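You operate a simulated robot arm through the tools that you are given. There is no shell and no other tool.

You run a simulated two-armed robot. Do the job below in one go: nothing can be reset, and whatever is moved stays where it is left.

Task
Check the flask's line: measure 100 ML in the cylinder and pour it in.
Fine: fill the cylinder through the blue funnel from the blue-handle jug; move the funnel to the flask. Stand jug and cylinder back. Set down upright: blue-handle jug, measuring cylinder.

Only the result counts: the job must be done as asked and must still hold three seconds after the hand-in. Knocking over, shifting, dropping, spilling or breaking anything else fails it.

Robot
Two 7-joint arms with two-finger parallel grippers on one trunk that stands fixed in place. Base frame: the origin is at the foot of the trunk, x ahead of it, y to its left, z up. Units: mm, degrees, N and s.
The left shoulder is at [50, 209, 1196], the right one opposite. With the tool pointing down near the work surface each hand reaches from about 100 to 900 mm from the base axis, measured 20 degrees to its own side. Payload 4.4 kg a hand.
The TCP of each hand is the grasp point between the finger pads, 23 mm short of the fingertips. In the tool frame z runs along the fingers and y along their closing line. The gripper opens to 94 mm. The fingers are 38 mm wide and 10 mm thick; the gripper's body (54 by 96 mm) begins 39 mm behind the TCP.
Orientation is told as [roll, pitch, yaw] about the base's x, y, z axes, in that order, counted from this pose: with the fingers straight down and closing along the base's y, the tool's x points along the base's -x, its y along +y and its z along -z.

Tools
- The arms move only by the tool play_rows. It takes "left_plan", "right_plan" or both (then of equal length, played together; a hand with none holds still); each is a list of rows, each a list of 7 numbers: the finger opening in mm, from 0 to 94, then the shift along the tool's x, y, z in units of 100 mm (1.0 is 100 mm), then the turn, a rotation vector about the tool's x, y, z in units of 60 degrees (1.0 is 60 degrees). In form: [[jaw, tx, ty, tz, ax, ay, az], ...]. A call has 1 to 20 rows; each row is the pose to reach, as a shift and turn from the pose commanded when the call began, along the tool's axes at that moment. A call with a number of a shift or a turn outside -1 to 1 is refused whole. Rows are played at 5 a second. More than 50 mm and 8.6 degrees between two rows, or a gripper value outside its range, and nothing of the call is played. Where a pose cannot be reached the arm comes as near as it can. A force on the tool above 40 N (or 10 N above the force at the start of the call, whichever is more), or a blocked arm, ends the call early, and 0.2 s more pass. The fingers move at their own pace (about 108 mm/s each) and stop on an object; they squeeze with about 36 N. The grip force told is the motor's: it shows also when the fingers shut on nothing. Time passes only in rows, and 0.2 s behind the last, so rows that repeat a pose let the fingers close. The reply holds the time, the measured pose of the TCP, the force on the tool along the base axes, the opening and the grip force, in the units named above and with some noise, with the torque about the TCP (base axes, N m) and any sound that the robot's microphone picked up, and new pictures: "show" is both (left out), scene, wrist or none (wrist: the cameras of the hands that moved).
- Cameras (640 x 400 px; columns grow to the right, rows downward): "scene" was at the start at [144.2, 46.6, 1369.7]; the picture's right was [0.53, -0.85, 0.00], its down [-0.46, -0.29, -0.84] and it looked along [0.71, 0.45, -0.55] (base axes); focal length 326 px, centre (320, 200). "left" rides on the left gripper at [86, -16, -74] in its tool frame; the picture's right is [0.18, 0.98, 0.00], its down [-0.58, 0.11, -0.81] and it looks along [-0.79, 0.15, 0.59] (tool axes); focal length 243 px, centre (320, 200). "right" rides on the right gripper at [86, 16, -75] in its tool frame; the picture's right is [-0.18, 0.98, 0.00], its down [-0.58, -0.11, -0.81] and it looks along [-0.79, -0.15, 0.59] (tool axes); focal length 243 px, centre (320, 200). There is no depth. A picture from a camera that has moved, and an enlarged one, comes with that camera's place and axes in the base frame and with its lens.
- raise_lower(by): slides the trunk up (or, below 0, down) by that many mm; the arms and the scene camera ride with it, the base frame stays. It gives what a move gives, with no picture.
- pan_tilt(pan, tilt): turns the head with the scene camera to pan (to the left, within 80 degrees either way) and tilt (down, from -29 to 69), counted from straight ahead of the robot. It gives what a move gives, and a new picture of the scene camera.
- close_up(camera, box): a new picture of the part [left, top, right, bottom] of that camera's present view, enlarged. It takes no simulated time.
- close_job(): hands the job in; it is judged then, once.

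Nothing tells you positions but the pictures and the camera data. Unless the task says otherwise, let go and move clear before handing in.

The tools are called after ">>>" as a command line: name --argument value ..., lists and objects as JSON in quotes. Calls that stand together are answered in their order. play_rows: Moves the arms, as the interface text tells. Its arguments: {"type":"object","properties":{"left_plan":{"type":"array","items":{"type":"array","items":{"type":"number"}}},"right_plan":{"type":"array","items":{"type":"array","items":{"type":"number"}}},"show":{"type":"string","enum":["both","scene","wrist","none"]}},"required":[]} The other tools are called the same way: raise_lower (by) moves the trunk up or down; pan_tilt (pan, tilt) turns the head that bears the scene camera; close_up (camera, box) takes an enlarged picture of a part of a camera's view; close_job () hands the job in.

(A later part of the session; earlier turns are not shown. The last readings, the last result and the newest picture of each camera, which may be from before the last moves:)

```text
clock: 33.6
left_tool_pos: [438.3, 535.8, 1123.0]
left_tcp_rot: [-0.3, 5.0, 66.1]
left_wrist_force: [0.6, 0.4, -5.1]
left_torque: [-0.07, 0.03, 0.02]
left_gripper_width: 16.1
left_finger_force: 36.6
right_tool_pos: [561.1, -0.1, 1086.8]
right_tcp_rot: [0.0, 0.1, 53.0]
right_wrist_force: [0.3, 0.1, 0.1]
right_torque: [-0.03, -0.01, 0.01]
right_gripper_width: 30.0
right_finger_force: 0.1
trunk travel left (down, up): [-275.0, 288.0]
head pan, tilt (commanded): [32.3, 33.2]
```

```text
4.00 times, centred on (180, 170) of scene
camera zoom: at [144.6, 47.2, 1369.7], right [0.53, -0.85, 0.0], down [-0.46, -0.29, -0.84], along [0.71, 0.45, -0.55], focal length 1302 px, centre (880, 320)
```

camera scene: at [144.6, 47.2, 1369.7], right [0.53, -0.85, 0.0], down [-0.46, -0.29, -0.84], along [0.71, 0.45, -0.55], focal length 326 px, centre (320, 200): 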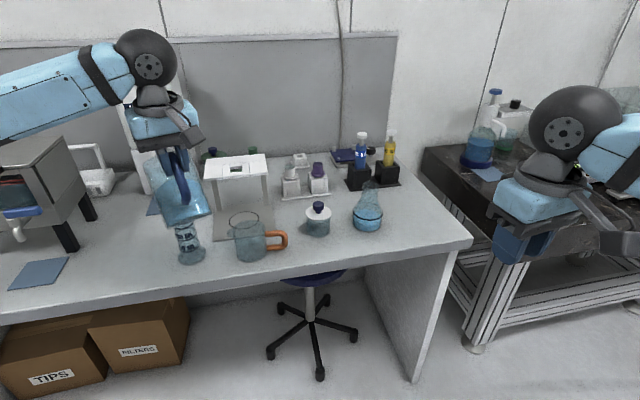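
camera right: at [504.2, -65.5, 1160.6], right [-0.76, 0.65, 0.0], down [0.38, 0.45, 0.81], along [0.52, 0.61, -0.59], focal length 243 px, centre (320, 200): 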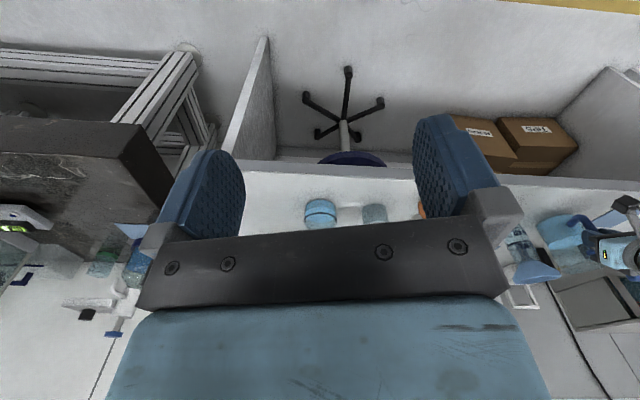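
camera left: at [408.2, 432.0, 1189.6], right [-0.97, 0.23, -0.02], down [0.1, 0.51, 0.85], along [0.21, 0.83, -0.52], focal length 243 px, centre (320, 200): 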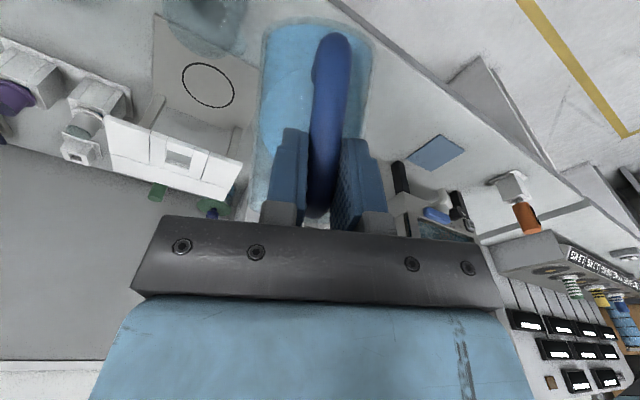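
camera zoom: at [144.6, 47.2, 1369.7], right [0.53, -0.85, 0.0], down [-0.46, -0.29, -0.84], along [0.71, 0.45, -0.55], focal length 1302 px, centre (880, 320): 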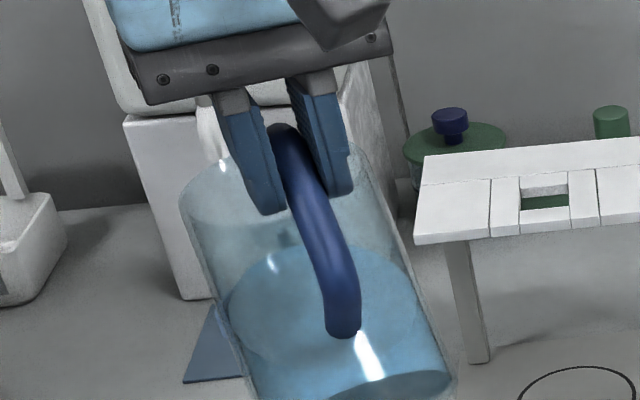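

No flow yet at 50°. I'll go up in small steps, checking the cylinder after each.

>>> play_rows --left_plan '[[5, -0.016, 0, -0.0015, 0, 0.0167, 0], [5, -0.032, 0, -0.003, 0, 0.0333, 0], [5, -0.048, 0, -0.0043, 0, 0.05, 0], [5, -0.064, 0, -0.0056, 0, 0.0667, 0]]' --show "none"

>>> close_up --camera "right" --box '[530, 180, 640, 300]'

>>> close_up --camera "scene" --box '[100, 120, 260, 220]'

```text
clock: 34.6
left_tool_pos: [440.5, 541.7, 1121.2]
left_tcp_rot: [-0.2, 9.2, 65.9]
left_wrist_force: [0.9, -0.3, -4.4]
left_torque: [-0.09, 0.04, -0.03]
left_gripper_width: 15.8
left_finger_force: 36.0
right_tool_pos: [561.4, -0.7, 1088.7]
right_tcp_rot: [0.0, -0.1, 53.1]
right_wrist_force: [-1.3, -0.6, 0.3]
right_torque: [-0.03, 0.01, 0.03]
right_gripper_width: 29.8
right_finger_force: 0.0
trunk travel left (down, up): [-275.0, 288.0]
head pan, tilt (commanded): [32.3, 33.2]
```

```text
3.33 times, centred on (585, 240) of right
camera zoom: at [496.0, -57.8, 1161.2], right [-0.67, 0.74, 0.0], down [0.44, 0.4, 0.81], along [0.6, 0.54, -0.59], focal length 809 px, centre (-563, 67)
```

zoom: 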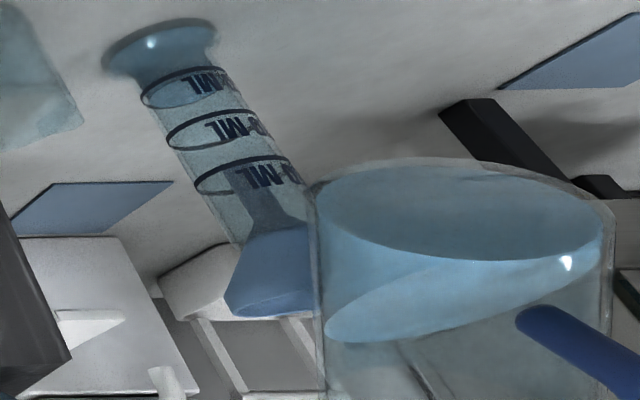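

```text
4.00 times, centred on (180, 170) of scene
camera zoom: at [144.5, 47.1, 1369.7], right [0.53, -0.85, 0.0], down [-0.46, -0.29, -0.84], along [0.71, 0.45, -0.55], focal length 1302 px, centre (880, 320)
```

zoom: 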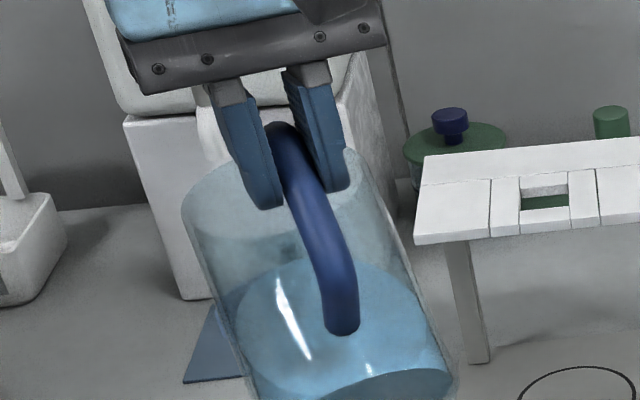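

The cylinder base now looks blue, so liquid is already arriving. I'll zoom in to read the level.

>>> close_up --camera "right" --box '[540, 182, 590, 245]'

>>> close_up --camera "scene" --box '[150, 210, 230, 270]'

```text
6.35 times, centred on (565, 214) of right
camera zoom: at [496.0, -57.8, 1161.2], right [-0.67, 0.74, 0.0], down [0.44, 0.4, 0.81], along [0.6, 0.54, -0.59], focal length 1540 px, centre (-1236, 114)
```

zoom: 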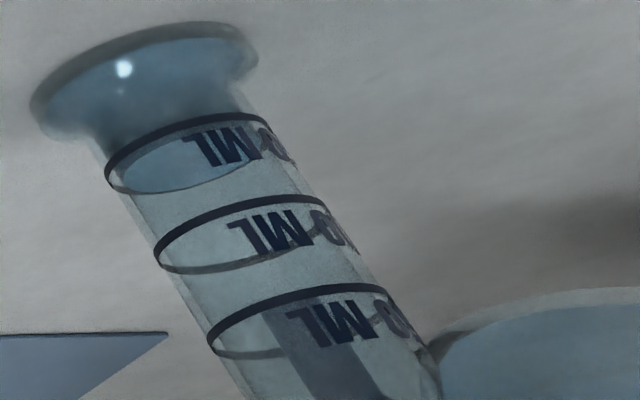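

```text
6.67 times, centred on (190, 240) of scene
camera zoom: at [144.5, 47.1, 1369.7], right [0.53, -0.85, 0.0], down [-0.46, -0.29, -0.84], along [0.71, 0.45, -0.55], focal length 2170 px, centre (1187, -67)
```

zoom: 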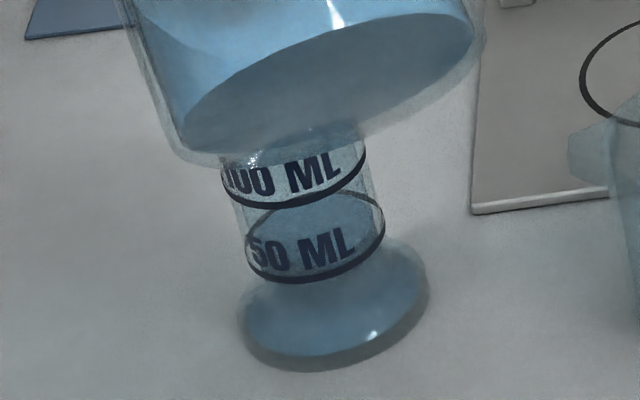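

The level is at about 50 mL, so flow began earlier than predicted. I'll hold this tilt for one row to gauge the flow rate.

>>> play_rows --left_plan '[[5, 0, 0, 0, 0, 0, 0]]' --show "none"

>>> close_up --camera "right" --box '[540, 182, 590, 245]'

>>> close_up --camera "scene" --box '[150, 210, 230, 270]'

```text
clock: 35.0
left_tool_pos: [441.2, 541.0, 1121.9]
left_tcp_rot: [-0.2, 9.1, 65.9]
left_wrist_force: [-0.4, 0.4, -3.9]
left_torque: [-0.04, 0.01, 0.03]
left_gripper_width: 15.8
left_finger_force: 35.7
right_tool_pos: [561.5, 0.2, 1088.0]
right_tcp_rot: [0.1, 0.0, 52.9]
right_wrist_force: [-0.4, -0.2, -0.4]
right_torque: [0.02, 0.02, -0.01]
right_gripper_width: 29.8
right_finger_force: 0.1
trunk travel left (down, up): [-275.0, 288.0]
head pan, tilt (commanded): [32.3, 33.2]
```

```text
6.35 times, centred on (565, 214) of right
camera zoom: at [496.0, -57.8, 1161.2], right [-0.67, 0.74, 0.0], down [0.44, 0.4, 0.81], along [0.6, 0.54, -0.59], focal length 1540 px, centre (-1236, 114)
```

zoom: 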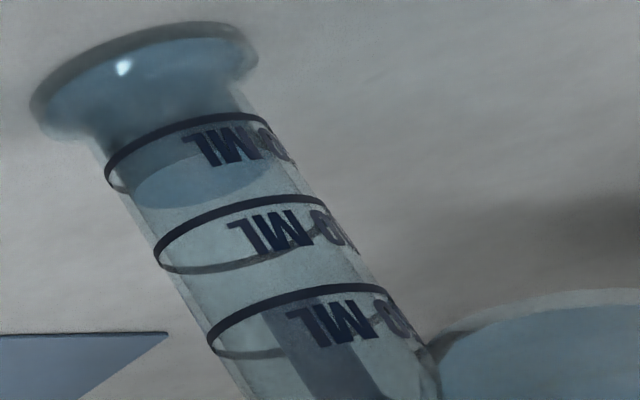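

```text
6.67 times, centred on (190, 240) of scene
camera zoom: at [144.5, 47.1, 1369.7], right [0.53, -0.85, 0.0], down [-0.46, -0.29, -0.84], along [0.71, 0.45, -0.55], focal length 2170 px, centre (1187, -67)
```

zoom: 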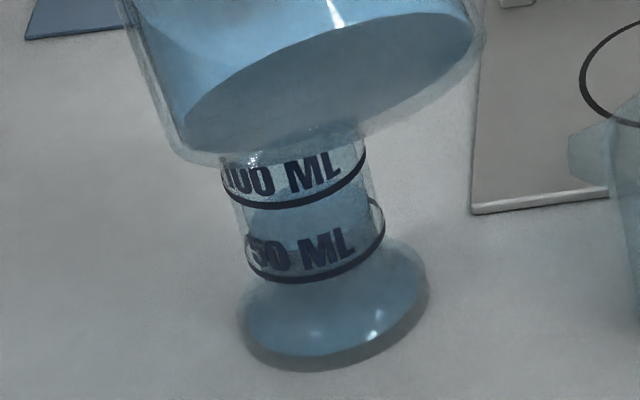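

The level rose to about 59 mL in 0.4 s, roughly 22 mL/s. I'll hold two more rows and read again.

>>> play_rows --left_plan '[[5, 0, 0, 0, 0, 0, 0], [5, 0, 0, 0, 0, 0, 0]]' --show "none"

>>> close_up --camera "right" --box '[540, 182, 590, 245]'

>>> close_up --camera "scene" --box '[150, 210, 230, 270]'

```text
clock: 35.6
left_tool_pos: [440.4, 540.6, 1122.2]
left_tcp_rot: [-0.4, 9.0, 65.9]
left_wrist_force: [0.3, -0.4, -3.7]
left_torque: [-0.05, 0.04, -0.02]
left_gripper_width: 15.9
left_finger_force: 35.9
right_tool_pos: [561.1, 0.5, 1087.4]
right_tcp_rot: [0.0, 0.1, 53.0]
right_wrist_force: [-0.5, 0.4, -0.4]
right_torque: [-0.02, -0.01, 0.0]
right_gripper_width: 30.1
right_finger_force: 0.1
trunk travel left (down, up): [-275.0, 288.0]
head pan, tilt (commanded): [32.3, 33.2]
```

```text
6.35 times, centred on (565, 214) of right
camera zoom: at [496.0, -57.9, 1161.2], right [-0.67, 0.74, 0.0], down [0.44, 0.4, 0.81], along [0.6, 0.54, -0.59], focal length 1540 px, centre (-1236, 114)
```

zoom: 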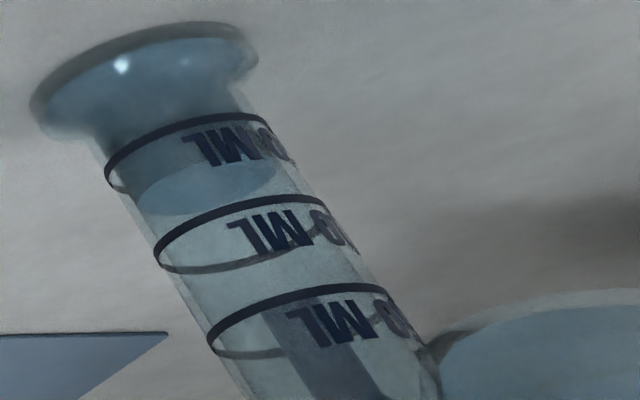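

```text
6.67 times, centred on (190, 240) of scene
camera zoom: at [144.5, 47.0, 1369.7], right [0.53, -0.85, 0.0], down [-0.46, -0.29, -0.84], along [0.71, 0.45, -0.55], focal length 2170 px, centre (1187, -67)
```

zoom: 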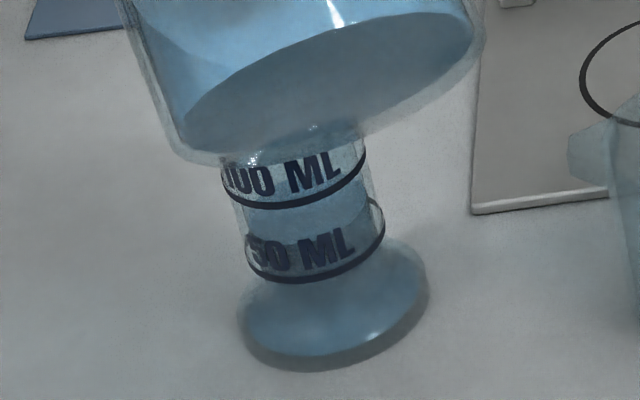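

Flow decays as the jug level meets the lip; the cylinder is near 65 mL. I'll add 1° of tilt and let it settle.

>>> play_rows --left_plan '[[5, -0.009, 0, -0.0025, 0, 0.0083, 0], [5, -0.017, 0, -0.005, 0, 0.0167, 0], [5, -0.017, 0, -0.005, 0, 0.0167, 0], [5, -0.017, 0, -0.005, 0, 0.0167, 0]]' --show "none"

>>> close_up --camera "right" --box '[540, 182, 590, 245]'

>>> close_up --camera "scene" --box '[150, 210, 230, 270]'

```text
clock: 36.6
left_tool_pos: [441.8, 542.8, 1122.6]
left_tcp_rot: [-0.4, 9.9, 65.9]
left_wrist_force: [0.0, -0.3, -3.6]
left_torque: [-0.01, 0.04, 0.0]
left_gripper_width: 15.8
left_finger_force: 35.7
right_tool_pos: [560.7, 0.5, 1087.3]
right_tcp_rot: [-0.1, 0.0, 53.1]
right_wrist_force: [0.5, 0.6, -1.5]
right_torque: [0.02, -0.02, 0.01]
right_gripper_width: 30.3
right_finger_force: 0.0
trunk travel left (down, up): [-275.0, 288.0]
head pan, tilt (commanded): [32.3, 33.2]
```

```text
6.35 times, centred on (565, 214) of right
camera zoom: at [496.0, -57.9, 1161.2], right [-0.67, 0.74, 0.0], down [0.44, 0.4, 0.81], along [0.6, 0.54, -0.59], focal length 1540 px, centre (-1236, 114)
```

zoom: 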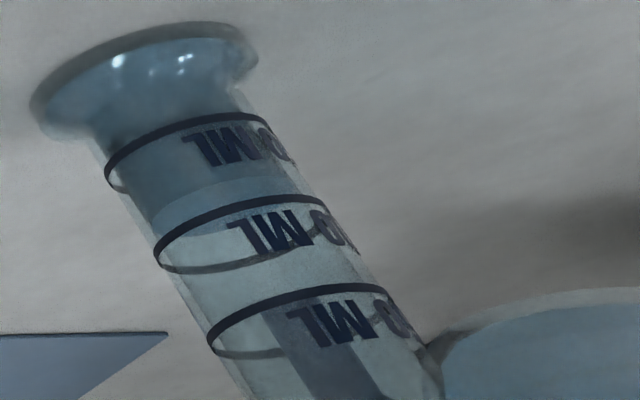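

```text
6.67 times, centred on (190, 240) of scene
camera zoom: at [144.5, 47.0, 1369.7], right [0.53, -0.85, 0.0], down [-0.46, -0.29, -0.84], along [0.71, 0.45, -0.55], focal length 2170 px, centre (1187, -67)
```

zoom: 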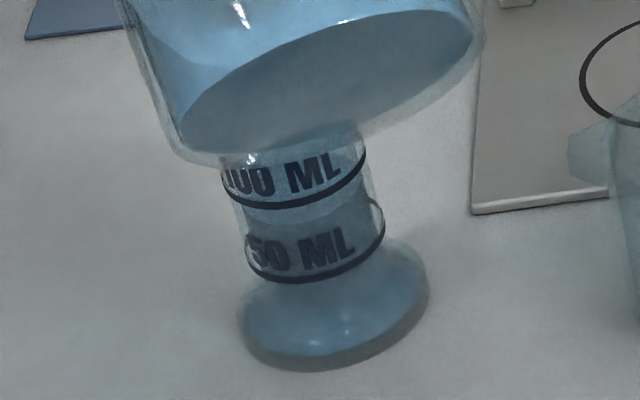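

>>> close_up --camera "right" --box '[545, 192, 577, 220]'

>>> close_up --camera "scene" --box '[172, 226, 212, 256]'

```text
14.29 times, centred on (561, 206) of right
camera zoom: at [496.0, -57.9, 1161.2], right [-0.67, 0.74, 0.0], down [0.44, 0.4, 0.81], along [0.6, 0.54, -0.59], focal length 3466 px, centre (-3123, 114)
```

zoom: 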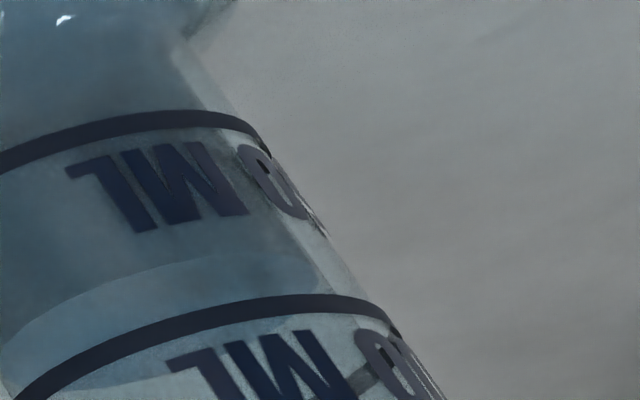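

```text
13.33 times, centred on (192, 241) of scene
camera zoom: at [144.5, 47.0, 1369.7], right [0.53, -0.85, 0.0], down [-0.46, -0.29, -0.84], along [0.71, 0.45, -0.55], focal length 4340 px, centre (2027, -347)
```

zoom: 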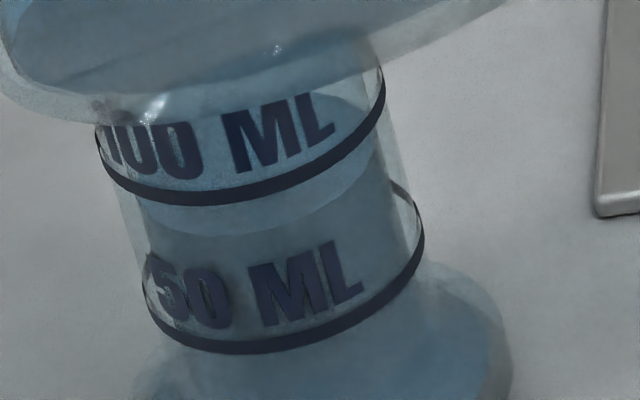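

Correcting for the wall thickness, both views put the level at about 83 mL. I'll hold for 0.8 s to see how much residual flow remains.

>>> play_rows --left_plan '[[5, 0, 0, 0, 0, 0, 0], [5, 0, 0, 0, 0, 0, 0], [5, 0, 0, 0, 0, 0, 0]]' --show "none"

>>> close_up --camera "right" --box '[545, 192, 577, 220]'

>>> close_up --camera "scene" --box '[172, 226, 212, 256]'

```text
clock: 37.4
left_tool_pos: [442.0, 543.0, 1122.9]
left_tcp_rot: [-0.3, 10.0, 65.9]
left_wrist_force: [0.0, -0.5, -4.3]
left_torque: [-0.06, 0.05, 0.03]
left_gripper_width: 15.7
left_finger_force: 36.7
right_tool_pos: [561.9, 1.1, 1086.6]
right_tcp_rot: [0.1, 0.0, 53.0]
right_wrist_force: [0.2, 0.3, -0.3]
right_torque: [0.0, 0.0, 0.02]
right_gripper_width: 30.1
right_finger_force: 0.1
trunk travel left (down, up): [-275.0, 288.0]
head pan, tilt (commanded): [32.3, 33.2]
```

```text
14.29 times, centred on (561, 206) of right
camera zoom: at [495.9, -57.9, 1161.2], right [-0.67, 0.74, 0.0], down [0.44, 0.4, 0.81], along [0.6, 0.54, -0.59], focal length 3466 px, centre (-3123, 114)
```

zoom: 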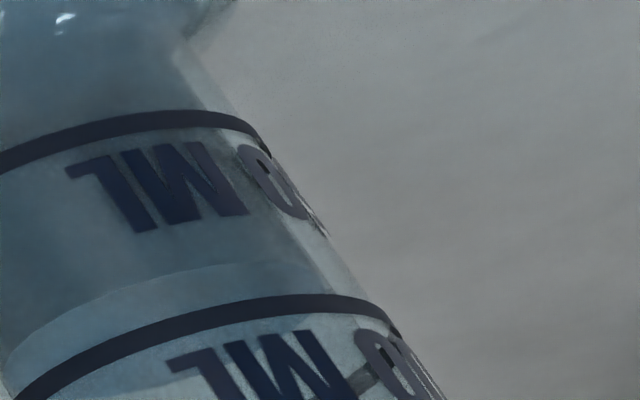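

```text
13.33 times, centred on (192, 241) of scene
camera zoom: at [144.5, 47.0, 1369.7], right [0.53, -0.85, 0.0], down [-0.46, -0.29, -0.84], along [0.71, 0.45, -0.55], focal length 4340 px, centre (2027, -347)
```

zoom: 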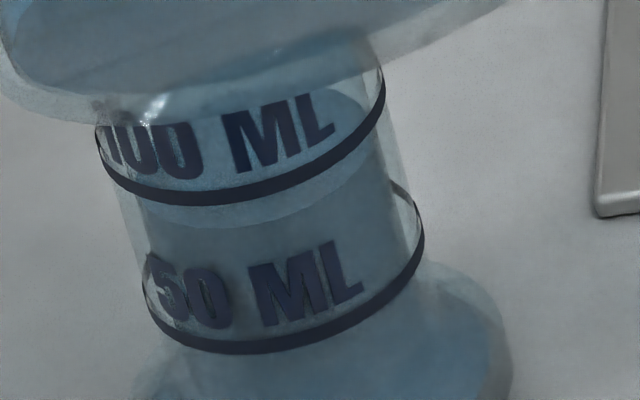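

The level is at about 87 mL and creeping up slowly. I'll add half a degree and hold.

>>> play_rows --left_plan '[[5, -0.009, 0, -0.003, 0, 0.0075, 0], [5, -0.009, 0, -0.003, 0, 0.0075, 0], [5, -0.009, 0, -0.003, 0, 0.0075, 0]]' --show "none"

>>> close_up --camera "right" --box '[545, 192, 577, 220]'

>>> close_up --camera "scene" --box '[172, 226, 212, 256]'

```text
clock: 38.2
left_tool_pos: [441.9, 543.7, 1122.2]
left_tcp_rot: [-0.3, 10.5, 65.8]
left_wrist_force: [0.2, 0.9, -4.4]
left_torque: [-0.02, -0.02, 0.0]
left_gripper_width: 15.7
left_finger_force: 36.2
right_tool_pos: [561.4, 0.7, 1088.5]
right_tcp_rot: [0.0, 0.0, 53.0]
right_wrist_force: [0.4, -0.7, -0.5]
right_torque: [0.01, 0.01, -0.03]
right_gripper_width: 30.0
right_finger_force: 0.1
trunk travel left (down, up): [-275.0, 288.0]
head pan, tilt (commanded): [32.3, 33.2]
```

```text
14.29 times, centred on (561, 206) of right
camera zoom: at [496.0, -57.9, 1161.2], right [-0.67, 0.74, 0.0], down [0.44, 0.4, 0.81], along [0.6, 0.54, -0.59], focal length 3466 px, centre (-3123, 114)
```

zoom: 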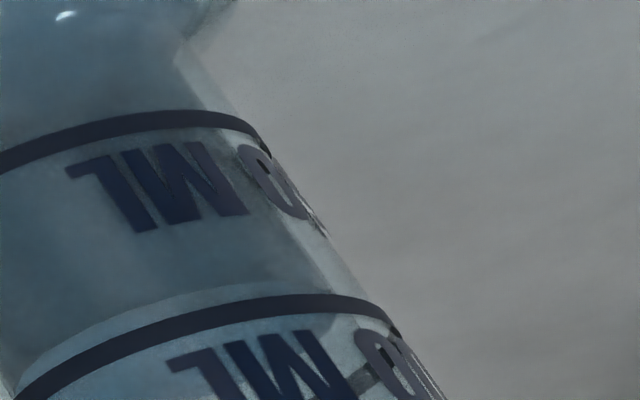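

```text
13.33 times, centred on (192, 241) of scene
camera zoom: at [144.5, 47.0, 1369.7], right [0.53, -0.85, 0.0], down [-0.46, -0.29, -0.84], along [0.71, 0.45, -0.55], focal length 4340 px, centre (2027, -347)
```

zoom: 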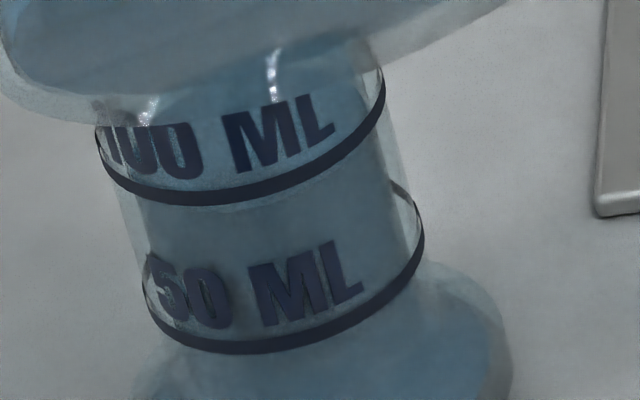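

The level is at about 91–92 mL. I'll hold again for 0.8 s.

>>> play_rows --left_plan '[[5, 0, 0, 0, 0, 0, 0], [5, 0, 0, 0, 0, 0, 0], [5, 0, 0, 0, 0, 0, 0]]' --show "none"

>>> close_up --camera "right" --box '[540, 182, 590, 245]'

>>> close_up --camera "scene" --box '[172, 226, 212, 256]'

```text
clock: 39.0
left_tool_pos: [441.0, 543.7, 1122.7]
left_tcp_rot: [-0.3, 10.5, 65.9]
left_wrist_force: [0.1, 0.6, -3.7]
left_torque: [-0.01, 0.02, 0.02]
left_gripper_width: 15.8
left_finger_force: 35.6
right_tool_pos: [561.3, -0.2, 1087.9]
right_tcp_rot: [-0.1, 0.1, 53.0]
right_wrist_force: [-0.1, -1.3, 0.5]
right_torque: [0.02, 0.01, -0.02]
right_gripper_width: 29.7
right_finger_force: 0.0
trunk travel left (down, up): [-275.0, 288.0]
head pan, tilt (commanded): [32.3, 33.2]
```

```text
6.35 times, centred on (565, 214) of right
camera zoom: at [495.9, -57.9, 1161.2], right [-0.67, 0.74, 0.0], down [0.44, 0.4, 0.81], along [0.6, 0.54, -0.59], focal length 1540 px, centre (-1236, 114)
```

zoom: 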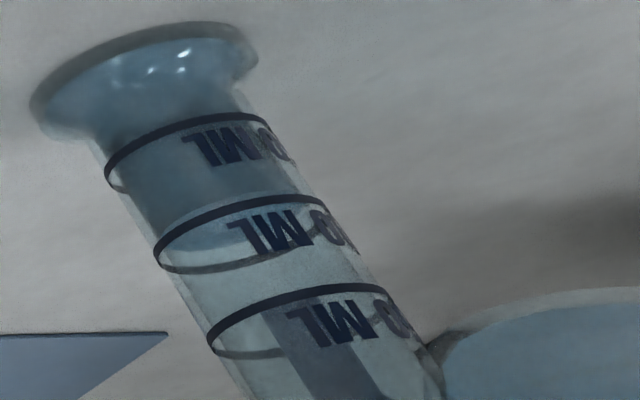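

```text
13.33 times, centred on (192, 241) of scene
camera zoom: at [144.5, 47.0, 1369.7], right [0.53, -0.85, 0.0], down [-0.46, -0.29, -0.84], along [0.71, 0.45, -0.55], focal length 4340 px, centre (2027, -347)
```

zoom: 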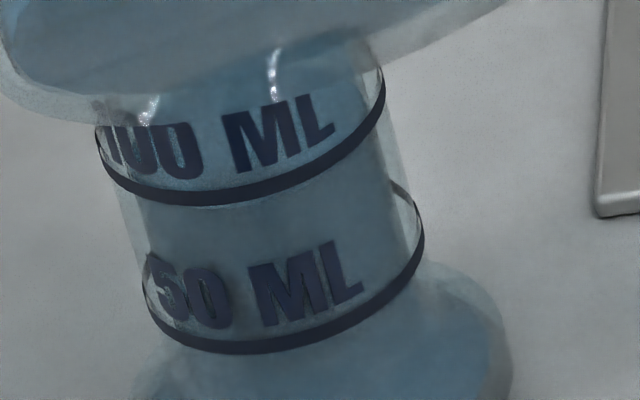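

>>> close_up --camera "right" --box '[550, 204, 574, 228]'

>>> close_up --camera "scene" --box '[176, 230, 200, 245]'

```text
16.00 times, centred on (562, 216) of right
camera zoom: at [495.9, -57.9, 1161.2], right [-0.67, 0.74, 0.0], down [0.44, 0.4, 0.81], along [0.6, 0.54, -0.59], focal length 3882 px, centre (-3552, -56)
```

zoom: 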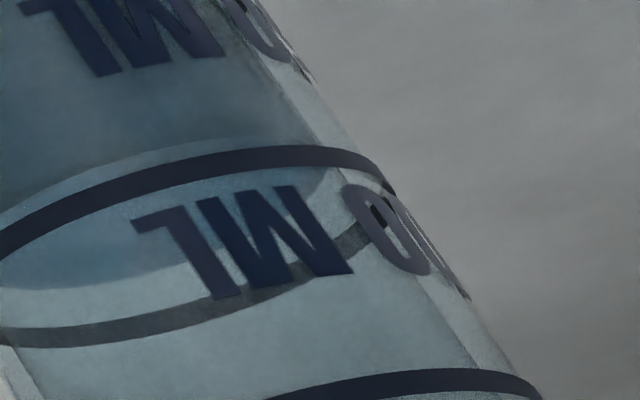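

```text
16.00 times, centred on (188, 238) of scene
camera zoom: at [144.5, 47.0, 1369.7], right [0.53, -0.85, 0.0], down [-0.46, -0.29, -0.84], along [0.71, 0.45, -0.55], focal length 5209 px, centre (2432, -400)
```

zoom: 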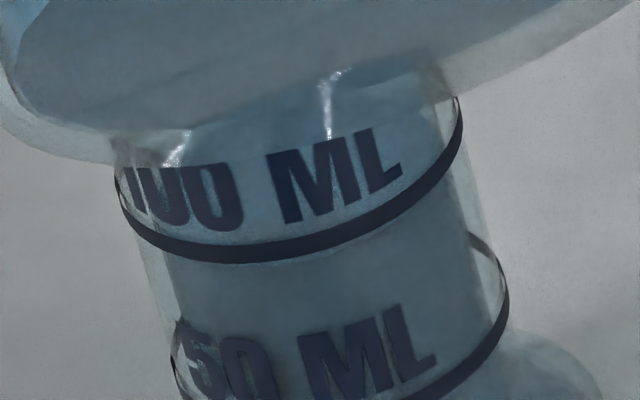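

The level is at about 93.5 mL by both views. I'll add a quarter degree and hold.

>>> play_rows --left_plan '[[5, -0.005, 0, -0.001, 0, 0.005, 0], [5, -0.005, 0, -0.001, 0, 0.005, 0], [5, -0.005, 0, -0.001, 0, 0.005, 0]]' --show "none"

>>> close_up --camera "right" --box '[550, 204, 574, 228]'

>>> close_up --camera "scene" --box '[176, 230, 200, 245]'

```text
clock: 39.8
left_tool_pos: [442.3, 544.4, 1123.1]
left_tcp_rot: [-0.3, 10.8, 65.9]
left_wrist_force: [-0.5, -0.1, -4.9]
left_torque: [-0.04, 0.01, 0.01]
left_gripper_width: 15.4
left_finger_force: 35.9
right_tool_pos: [561.8, -0.6, 1087.5]
right_tcp_rot: [0.0, 0.0, 53.0]
right_wrist_force: [-0.6, 1.7, 0.6]
right_torque: [0.0, -0.01, 0.02]
right_gripper_width: 29.8
right_finger_force: 0.1
trunk travel left (down, up): [-275.0, 288.0]
head pan, tilt (commanded): [32.3, 33.2]
```

```text
16.00 times, centred on (562, 216) of right
camera zoom: at [496.0, -57.9, 1161.2], right [-0.67, 0.74, 0.0], down [0.44, 0.4, 0.81], along [0.6, 0.54, -0.59], focal length 3882 px, centre (-3552, -56)
```

zoom: 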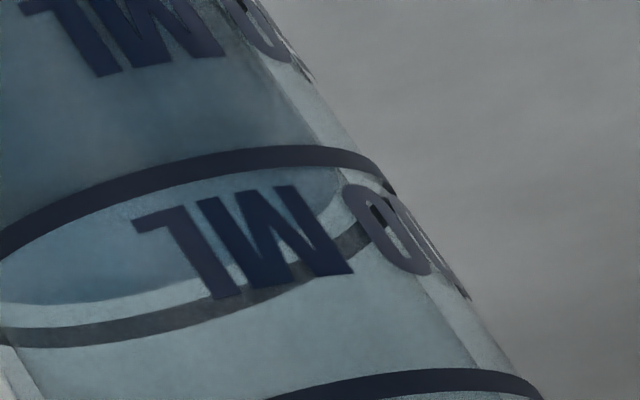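

```text
16.00 times, centred on (188, 238) of scene
camera zoom: at [144.5, 47.0, 1369.7], right [0.53, -0.85, 0.0], down [-0.46, -0.29, -0.84], along [0.71, 0.45, -0.55], focal length 5209 px, centre (2432, -400)
```

zoom: 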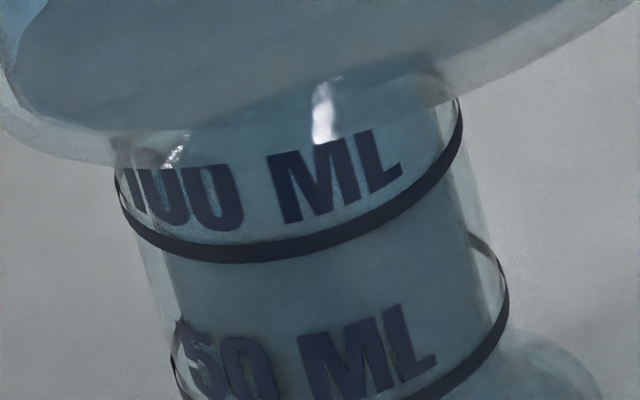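

The level is at about 96 mL. I'll hold once more.

>>> play_rows --left_plan '[[5, 0, 0, 0, 0, 0, 0], [5, 0, 0, 0, 0, 0, 0], [5, 0, 0, 0, 0, 0, 0]]' --show "none"

>>> close_up --camera "right" --box '[550, 204, 574, 228]'

>>> close_up --camera "scene" --box '[176, 230, 200, 245]'

```text
clock: 40.6
left_tool_pos: [442.0, 543.4, 1123.1]
left_tcp_rot: [-0.4, 10.8, 65.9]
left_wrist_force: [-0.5, -0.7, -3.4]
left_torque: [0.0, -0.01, 0.01]
left_gripper_width: 15.7
left_finger_force: 36.2
right_tool_pos: [560.8, 0.7, 1089.1]
right_tcp_rot: [0.0, 0.0, 53.1]
right_wrist_force: [0.7, -0.2, 0.5]
right_torque: [0.02, 0.02, 0.01]
right_gripper_width: 29.9
right_finger_force: 0.0
trunk travel left (down, up): [-275.0, 288.0]
head pan, tilt (commanded): [32.3, 33.2]
```

```text
16.00 times, centred on (562, 216) of right
camera zoom: at [495.9, -57.9, 1161.2], right [-0.67, 0.74, 0.0], down [0.44, 0.4, 0.81], along [0.6, 0.54, -0.59], focal length 3882 px, centre (-3552, -56)
```

zoom: 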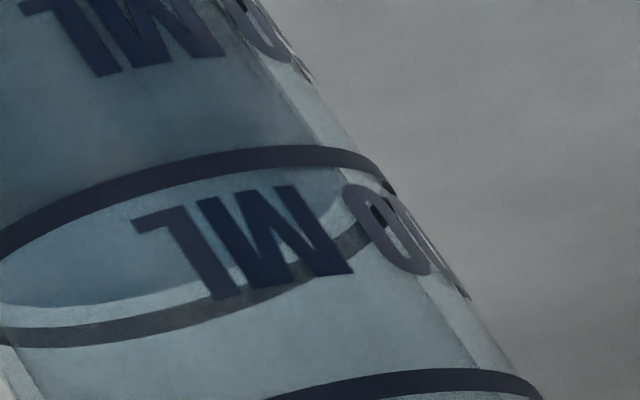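

```text
16.00 times, centred on (188, 238) of scene
camera zoom: at [144.5, 47.0, 1369.7], right [0.53, -0.85, 0.0], down [-0.46, -0.29, -0.84], along [0.71, 0.45, -0.55], focal length 5209 px, centre (2432, -400)
```

zoom: 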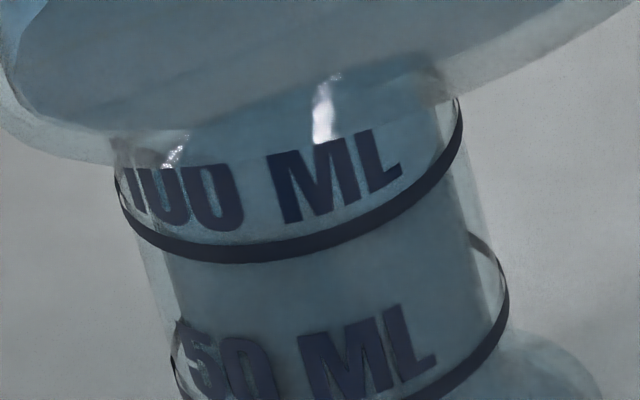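

It's nearly settled at about 97 mL. I'll add one final small increment of about 0.18°.

>>> play_rows --left_plan '[[5, -0.003, 0, -0.001, 0, 0.0032, 0], [5, -0.003, 0, -0.001, 0, 0.0032, 0], [5, -0.003, 0, -0.001, 0, 0.0032, 0], [5, -0.003, 0, -0.001, 0, 0.0032, 0], [5, -0.003, 0, -0.001, 0, 0.0032, 0]]' --show "none"

>>> close_up --camera "right" --box '[550, 204, 574, 228]'

>>> close_up --camera "scene" --box '[176, 230, 200, 245]'

```text
clock: 41.8
left_tool_pos: [442.9, 544.1, 1121.9]
left_tcp_rot: [-0.4, 11.0, 65.9]
left_wrist_force: [-0.4, 0.5, -3.5]
left_torque: [-0.04, -0.01, 0.02]
left_gripper_width: 15.9
left_finger_force: 36.1
right_tool_pos: [561.2, 0.9, 1087.0]
right_tcp_rot: [0.0, 0.1, 53.0]
right_wrist_force: [0.4, -0.1, 0.4]
right_torque: [0.0, -0.03, 0.01]
right_gripper_width: 30.0
right_finger_force: 0.0
trunk travel left (down, up): [-275.0, 288.0]
head pan, tilt (commanded): [32.3, 33.2]
```

```text
16.00 times, centred on (562, 216) of right
camera zoom: at [495.9, -57.9, 1161.2], right [-0.67, 0.74, 0.0], down [0.44, 0.4, 0.81], along [0.6, 0.54, -0.59], focal length 3882 px, centre (-3552, -56)
```

zoom: 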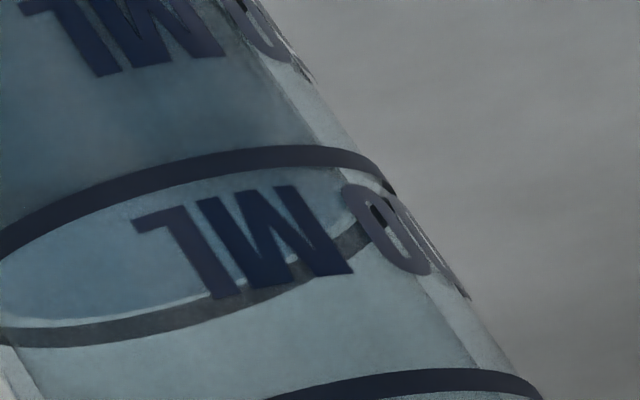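

```text
16.00 times, centred on (188, 238) of scene
camera zoom: at [144.5, 47.0, 1369.7], right [0.53, -0.85, 0.0], down [-0.46, -0.29, -0.84], along [0.71, 0.45, -0.55], focal length 5209 px, centre (2432, -400)
```

zoom: 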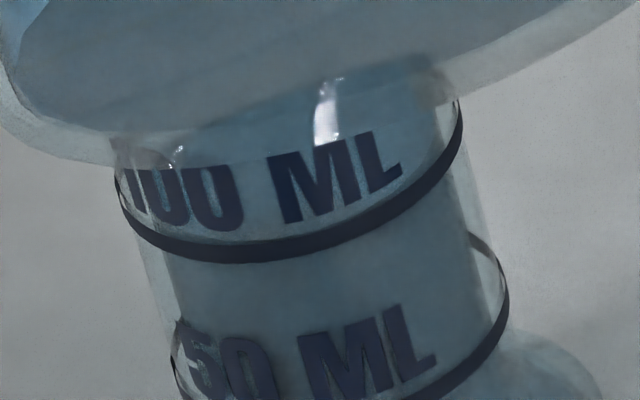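

The level now matches the 100 mL ring in both views. I'll tilt the jug back upright at once, keeping its body clear of the funnel.

>>> play_rows --left_plan '[[5, 0.121, 0, 0.018, 0, -0.132, 0], [5, 0.223, 0, 0.048, 0, -0.265, 0], [5, 0.262, 0, 0.064, 0, -0.332, 0], [5, 0.299, 0, 0.079, 0, -0.398, 0], [5, 0.33, 0, 0.062, 0, -0.465, 0], [5, 0.357, 0, 0.044, 0, -0.532, 0], [5, 0.38, 0, 0.007, 0, -0.598, 0], [5, 0.397, 0, -0.03, 0, -0.665, 0], [5, 0.402, 0, -0.045, 0, -0.732, 0], [5, 0.403, 0, -0.059, 0, -0.798, 0], [5, 0.39, 0, -0.062, 0, -0.865, 0], [5, 0.373, 0, -0.065, 0, -0.932, 0]]' --show "both"

>>> close_up --camera "right" --box '[550, 204, 574, 228]'

>>> close_up --camera "right" --box '[530, 180, 640, 300]'

>>> close_up --camera "scene" --box '[120, 190, 248, 270]'

```text
clock: 44.4
left_tool_pos: [428.8, 511.3, 1136.5]
left_tcp_rot: [-0.3, -45.0, 66.3]
left_wrist_force: [-0.3, 0.0, -4.2]
left_torque: [-0.29, 0.11, 0.04]
left_gripper_width: 15.7
left_finger_force: 36.1
right_tool_pos: [562.2, 0.1, 1087.9]
right_tcp_rot: [0.0, 0.0, 53.0]
right_wrist_force: [0.0, -0.7, -0.5]
right_torque: [-0.02, 0.03, 0.01]
right_gripper_width: 29.9
right_finger_force: 0.2
trunk travel left (down, up): [-275.0, 288.0]
head pan, tilt (commanded): [32.3, 33.2]
camera scene: at [144.5, 46.9, 1369.7], right [0.53, -0.85, 0.0], down [-0.46, -0.29, -0.84], along [0.71, 0.45, -0.55], focal length 326 px, centre (320, 200)
camera left: at [395.4, 400.5, 1127.3], right [-0.95, 0.28, -0.14], down [-0.17, -0.1, 0.98], along [0.26, 0.95, 0.14], focal length 243 px, centre (320, 200)
```

scene: 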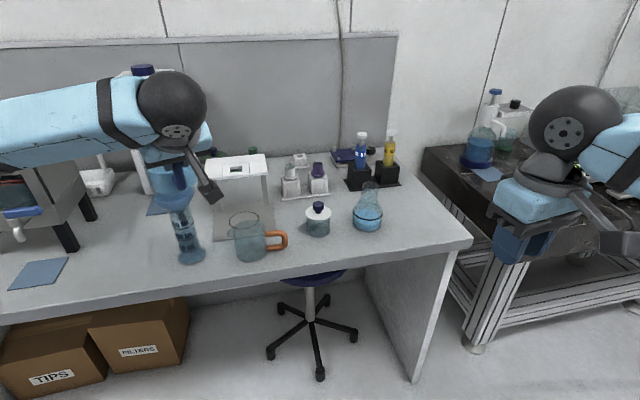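
left: 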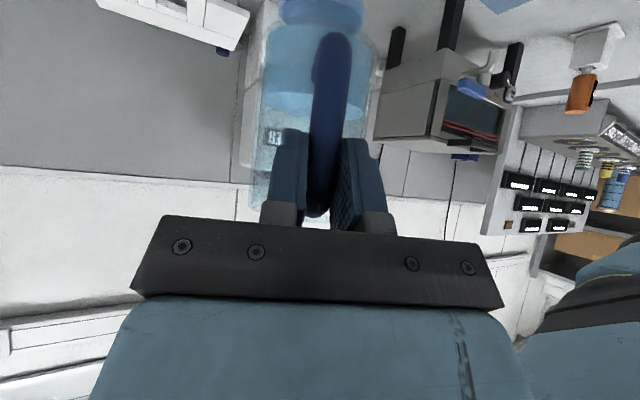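

```text
16.00 times, centred on (562, 216) of right
camera zoom: at [495.9, -58.0, 1161.2], right [-0.67, 0.74, 0.0], down [0.44, 0.4, 0.81], along [0.6, 0.54, -0.59], focal length 3882 px, centre (-3552, -56)
```

zoom: 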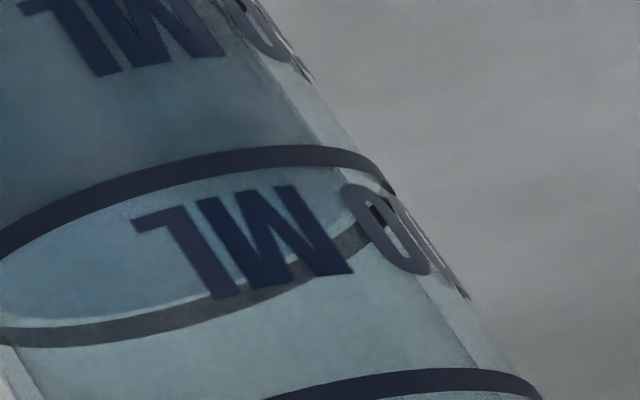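

```text
3.33 times, centred on (585, 240) of right
camera zoom: at [495.9, -58.0, 1161.2], right [-0.67, 0.74, 0.0], down [0.44, 0.4, 0.81], along [0.6, 0.54, -0.59], focal length 809 px, centre (-563, 67)
```

zoom: 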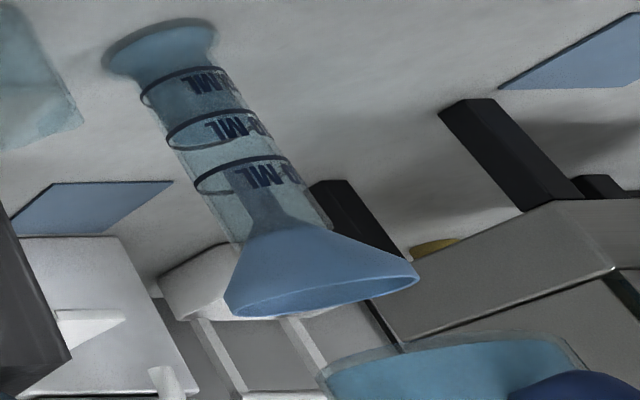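

```text
5.00 times, centred on (184, 230) of scene
camera zoom: at [144.5, 46.9, 1369.7], right [0.53, -0.85, 0.0], down [-0.46, -0.29, -0.84], along [0.71, 0.45, -0.55], focal length 1628 px, centre (1000, 50)
```

zoom: 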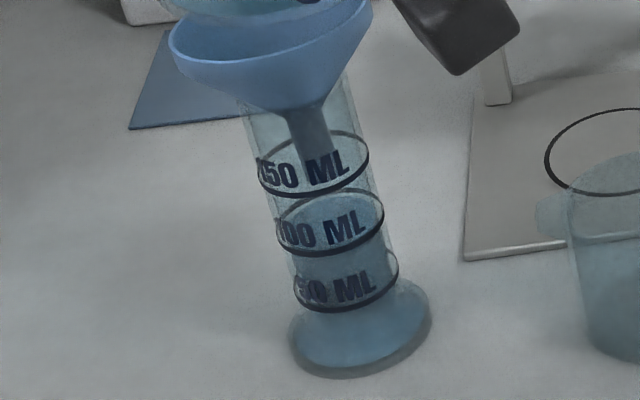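

The jug is upright and the cylinder level holds at the ring. I'll confirm the reading with the unobstructed scene view.

>>> close_up --camera "scene" --box '[172, 224, 204, 246]'

>>> close_up --camera "right" --box '[546, 200, 578, 224]'

```text
16.00 times, centred on (188, 235) of scene
camera zoom: at [144.5, 46.9, 1369.7], right [0.53, -0.85, 0.0], down [-0.46, -0.29, -0.84], along [0.71, 0.45, -0.55], focal length 5209 px, centre (2432, -360)
```

zoom: 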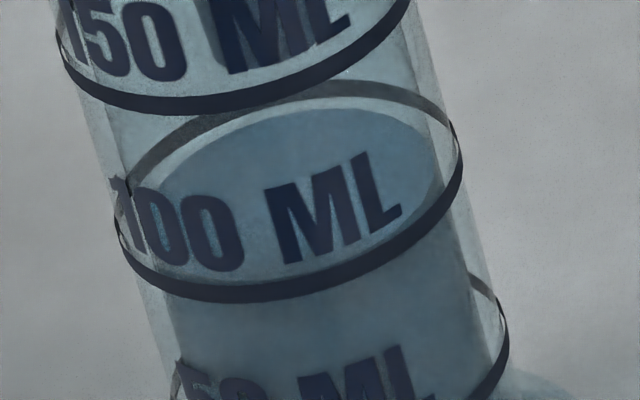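

```text
16.00 times, centred on (562, 212) of right
camera zoom: at [495.9, -58.0, 1161.2], right [-0.67, 0.74, 0.0], down [0.44, 0.4, 0.81], along [0.6, 0.54, -0.59], focal length 3882 px, centre (-3552, 8)
```

zoom: 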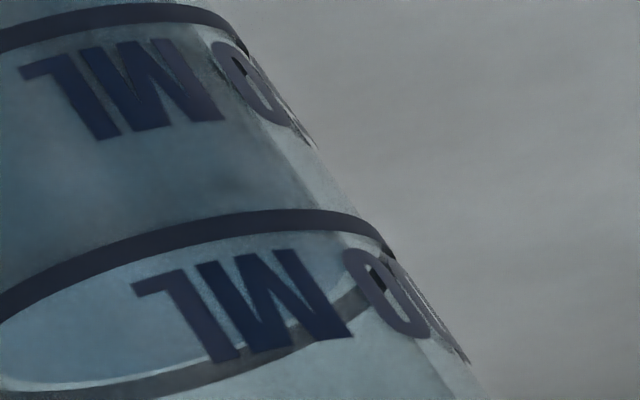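

The level reads 100 mL within about 1.5 mL. Now I'll carry the jug back to its original spot the way it came.

>>> play_rows --left_plan '[[5, -0.06, 0.09, 0.06, 0, 0, 0], [5, -0.17, 0.25, 0.17, 0, 0, 0], [5, -0.29, 0.43, 0.29, 0, 0, 0], [5, -0.41, 0.61, 0.41, 0, 0, 0], [5, -0.505, 0.755, 0.505, 0, 0, 0]]' --show "none"

>>> play_rows --left_plan '[[5, -0.1, 0.15, 0.1, 0, 0, 0], [5, -0.21, 0.32, 0.21, 0, 0, 0], [5, -0.33, 0.5, 0.33, 0, 0, 0], [5, -0.44, 0.66, 0.44, 0, 0, 0], [5, -0.505, 0.755, 0.505, 0, 0, 0], [5, -0.505, 0.755, 0.505, 0, 0, 0]]' --show "none"

>>> play_rows --left_plan '[[5, 0.07, 0, 0.07, 0, 0, 0], [5, 0.2, 0, 0.2, 0, 0, 0], [5, 0.36, 0, 0.36, 0, 0, 0], [5, 0.52, 0, 0.52, 0, 0, 0], [5, 0.68, 0, 0.68, 0, 0, 0], [5, 0.84, 0, 0.84, 0, 0, 0], [5, 0.96, 0, 0.96, 0, 0, 0], [5, 1.0, 0, 1.0, 0, 0, 0]]' --show "both"

```text
clock: 45.6
left_tool_pos: [387.1, 608.0, 1136.7]
left_tcp_rot: [-0.5, -45.0, 66.2]
left_wrist_force: [-0.9, -0.8, -4.1]
left_torque: [-0.24, 0.11, -0.01]
left_gripper_width: 15.7
left_finger_force: 36.2
right_tool_pos: [560.3, -0.2, 1088.2]
right_tcp_rot: [0.0, 0.1, 53.0]
right_wrist_force: [-0.3, 0.8, 0.3]
right_torque: [0.0, 0.02, 0.01]
right_gripper_width: 30.0
right_finger_force: 0.1
trunk travel left (down, up): [-275.0, 288.0]
head pan, tilt (commanded): [32.3, 33.2]
```

```text
clock: 47.0
left_tool_pos: [346.6, 704.7, 1135.4]
left_tcp_rot: [-0.4, -44.9, 66.2]
left_wrist_force: [-0.5, -0.2, -3.9]
left_torque: [-0.26, 0.13, 0.0]
left_gripper_width: 15.9
left_finger_force: 36.6
right_tool_pos: [560.8, -0.7, 1087.4]
right_tcp_rot: [0.0, -0.1, 53.0]
right_wrist_force: [0.1, -1.2, -0.2]
right_torque: [-0.01, 0.0, -0.01]
right_gripper_width: 29.8
right_finger_force: 0.0
trunk travel left (down, up): [-275.0, 288.0]
head pan, tilt (commanded): [32.3, 33.2]
```

```text
clock: 48.8
left_tool_pos: [347.7, 704.8, 994.4]
left_tcp_rot: [-0.3, -44.9, 66.3]
left_wrist_force: [-0.2, -1.2, -3.5]
left_torque: [-0.26, 0.13, 0.0]
left_gripper_width: 15.9
left_finger_force: 35.6
right_tool_pos: [561.2, -0.4, 1087.4]
right_tcp_rot: [0.0, 0.0, 53.0]
right_wrist_force: [-0.1, 0.3, 0.5]
right_torque: [0.03, 0.01, 0.01]
right_gripper_width: 30.3
right_finger_force: 0.0
trunk travel left (down, up): [-275.0, 288.0]
head pan, tilt (commanded): [32.3, 33.2]
camera scene: at [144.5, 47.1, 1369.7], right [0.53, -0.85, 0.0], down [-0.46, -0.29, -0.84], along [0.71, 0.45, -0.55], focal length 326 px, centre (320, 200)
camera left: at [315.3, 592.3, 985.2], right [-0.95, 0.28, -0.14], down [-0.17, -0.1, 0.98], along [0.26, 0.95, 0.14], focal length 243 px, centre (320, 200)
```

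scene: 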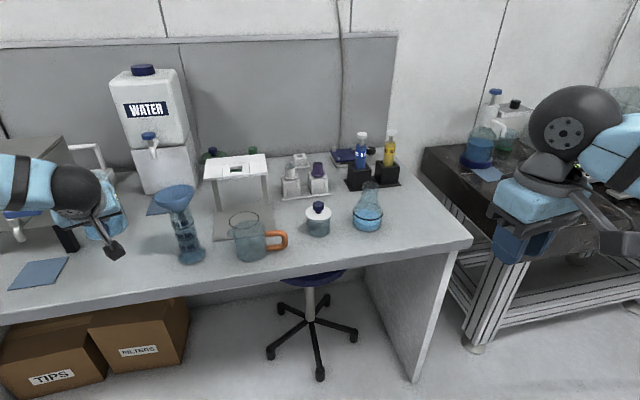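
left: 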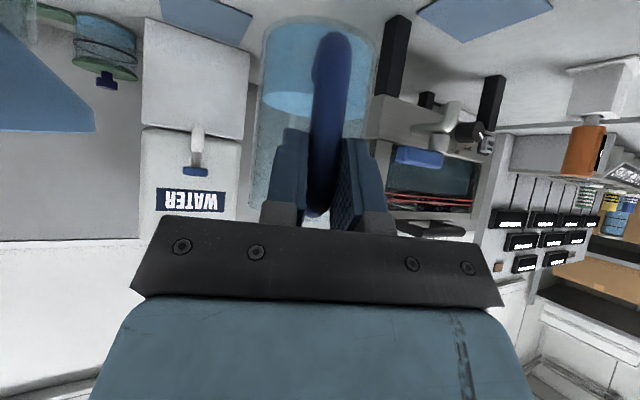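

The jug is level above its original place, so I'll lower it gently.

>>> play_rows --left_plan '[[5, 0.11, -0.002, 0.1, 0, 0, 0], [5, 0.24, -0.005, 0.23, 0, 0, 0], [5, 0.38, -0.01, 0.365, 0, 0, 0], [5, 0.5, -0.01, 0.485, 0, 0, 0], [5, 0.58, -0.01, 0.565, 0, 0, 0], [5, 0.636, -0.01, 0.62, 0, 0, 0]]' --show "none"

>>> play_rows --left_plan '[[5, 0.014, 0, 0.014, 0, 0, 0], [5, 0.028, 0, 0.028, 0, 0, 0]]' --show "wrist"

```text
clock: 50.2
left_tool_pos: [350.2, 702.5, 906.2]
left_tcp_rot: [-0.3, -45.0, 66.3]
left_wrist_force: [0.5, -0.3, -4.0]
left_torque: [-0.29, 0.13, 0.02]
left_gripper_width: 15.7
left_finger_force: 35.7
right_tool_pos: [561.9, 0.8, 1086.6]
right_tcp_rot: [0.0, -0.1, 53.1]
right_wrist_force: [0.0, 0.3, 0.7]
right_torque: [0.0, 0.02, 0.0]
right_gripper_width: 30.1
right_finger_force: 0.0
trunk travel left (down, up): [-275.0, 288.0]
head pan, tilt (commanded): [32.3, 33.2]
```

```text
clock: 50.8
left_tool_pos: [349.6, 701.6, 902.4]
left_tcp_rot: [-0.4, -44.9, 66.3]
left_wrist_force: [0.0, -0.5, -4.1]
left_torque: [-0.29, 0.14, -0.01]
left_gripper_width: 15.7
left_finger_force: 36.0
right_tool_pos: [562.2, 1.0, 1088.1]
right_tcp_rot: [0.0, 0.0, 53.0]
right_wrist_force: [0.2, 0.1, 0.4]
right_torque: [0.03, 0.02, -0.04]
right_gripper_width: 30.1
right_finger_force: 0.0
trunk travel left (down, up): [-275.0, 288.0]
head pan, tilt (commanded): [32.3, 33.2]
camera left: at [316.9, 590.8, 892.6], right [-0.95, 0.28, -0.13], down [-0.17, -0.1, 0.98], along [0.26, 0.95, 0.14], focal length 243 px, centre (320, 200)
```

left: 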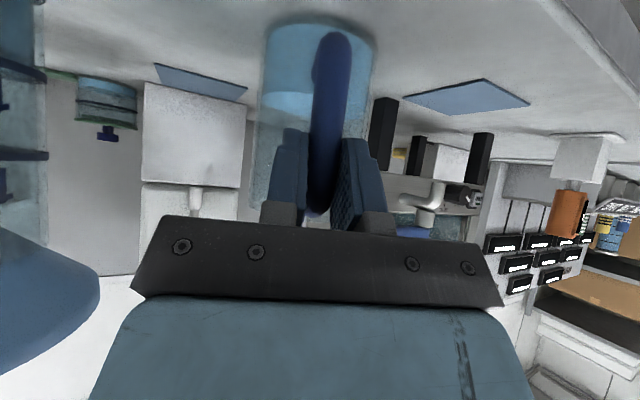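

The jug is still fully carried at z=902. I'll continue in small steps until the table takes the weight.

>>> play_rows --left_plan '[[5, 0.01, 0, 0.01, 0, 0, 0], [5, 0.02, 0, 0.02, 0, 0, 0]]' --show "none"

```text
clock: 51.4
left_tool_pos: [348.9, 700.4, 900.4]
left_tcp_rot: [-0.4, -45.0, 66.2]
left_wrist_force: [-0.2, -0.7, 0.6]
left_torque: [0.38, 0.03, -0.05]
left_gripper_width: 15.7
left_finger_force: 35.7
right_tool_pos: [560.3, -0.2, 1088.9]
right_tcp_rot: [0.0, 0.0, 53.0]
right_wrist_force: [0.0, 0.7, -0.4]
right_torque: [-0.01, 0.05, 0.02]
right_gripper_width: 30.0
right_finger_force: 0.0
trunk travel left (down, up): [-275.0, 288.0]
head pan, tilt (commanded): [32.3, 33.2]
```

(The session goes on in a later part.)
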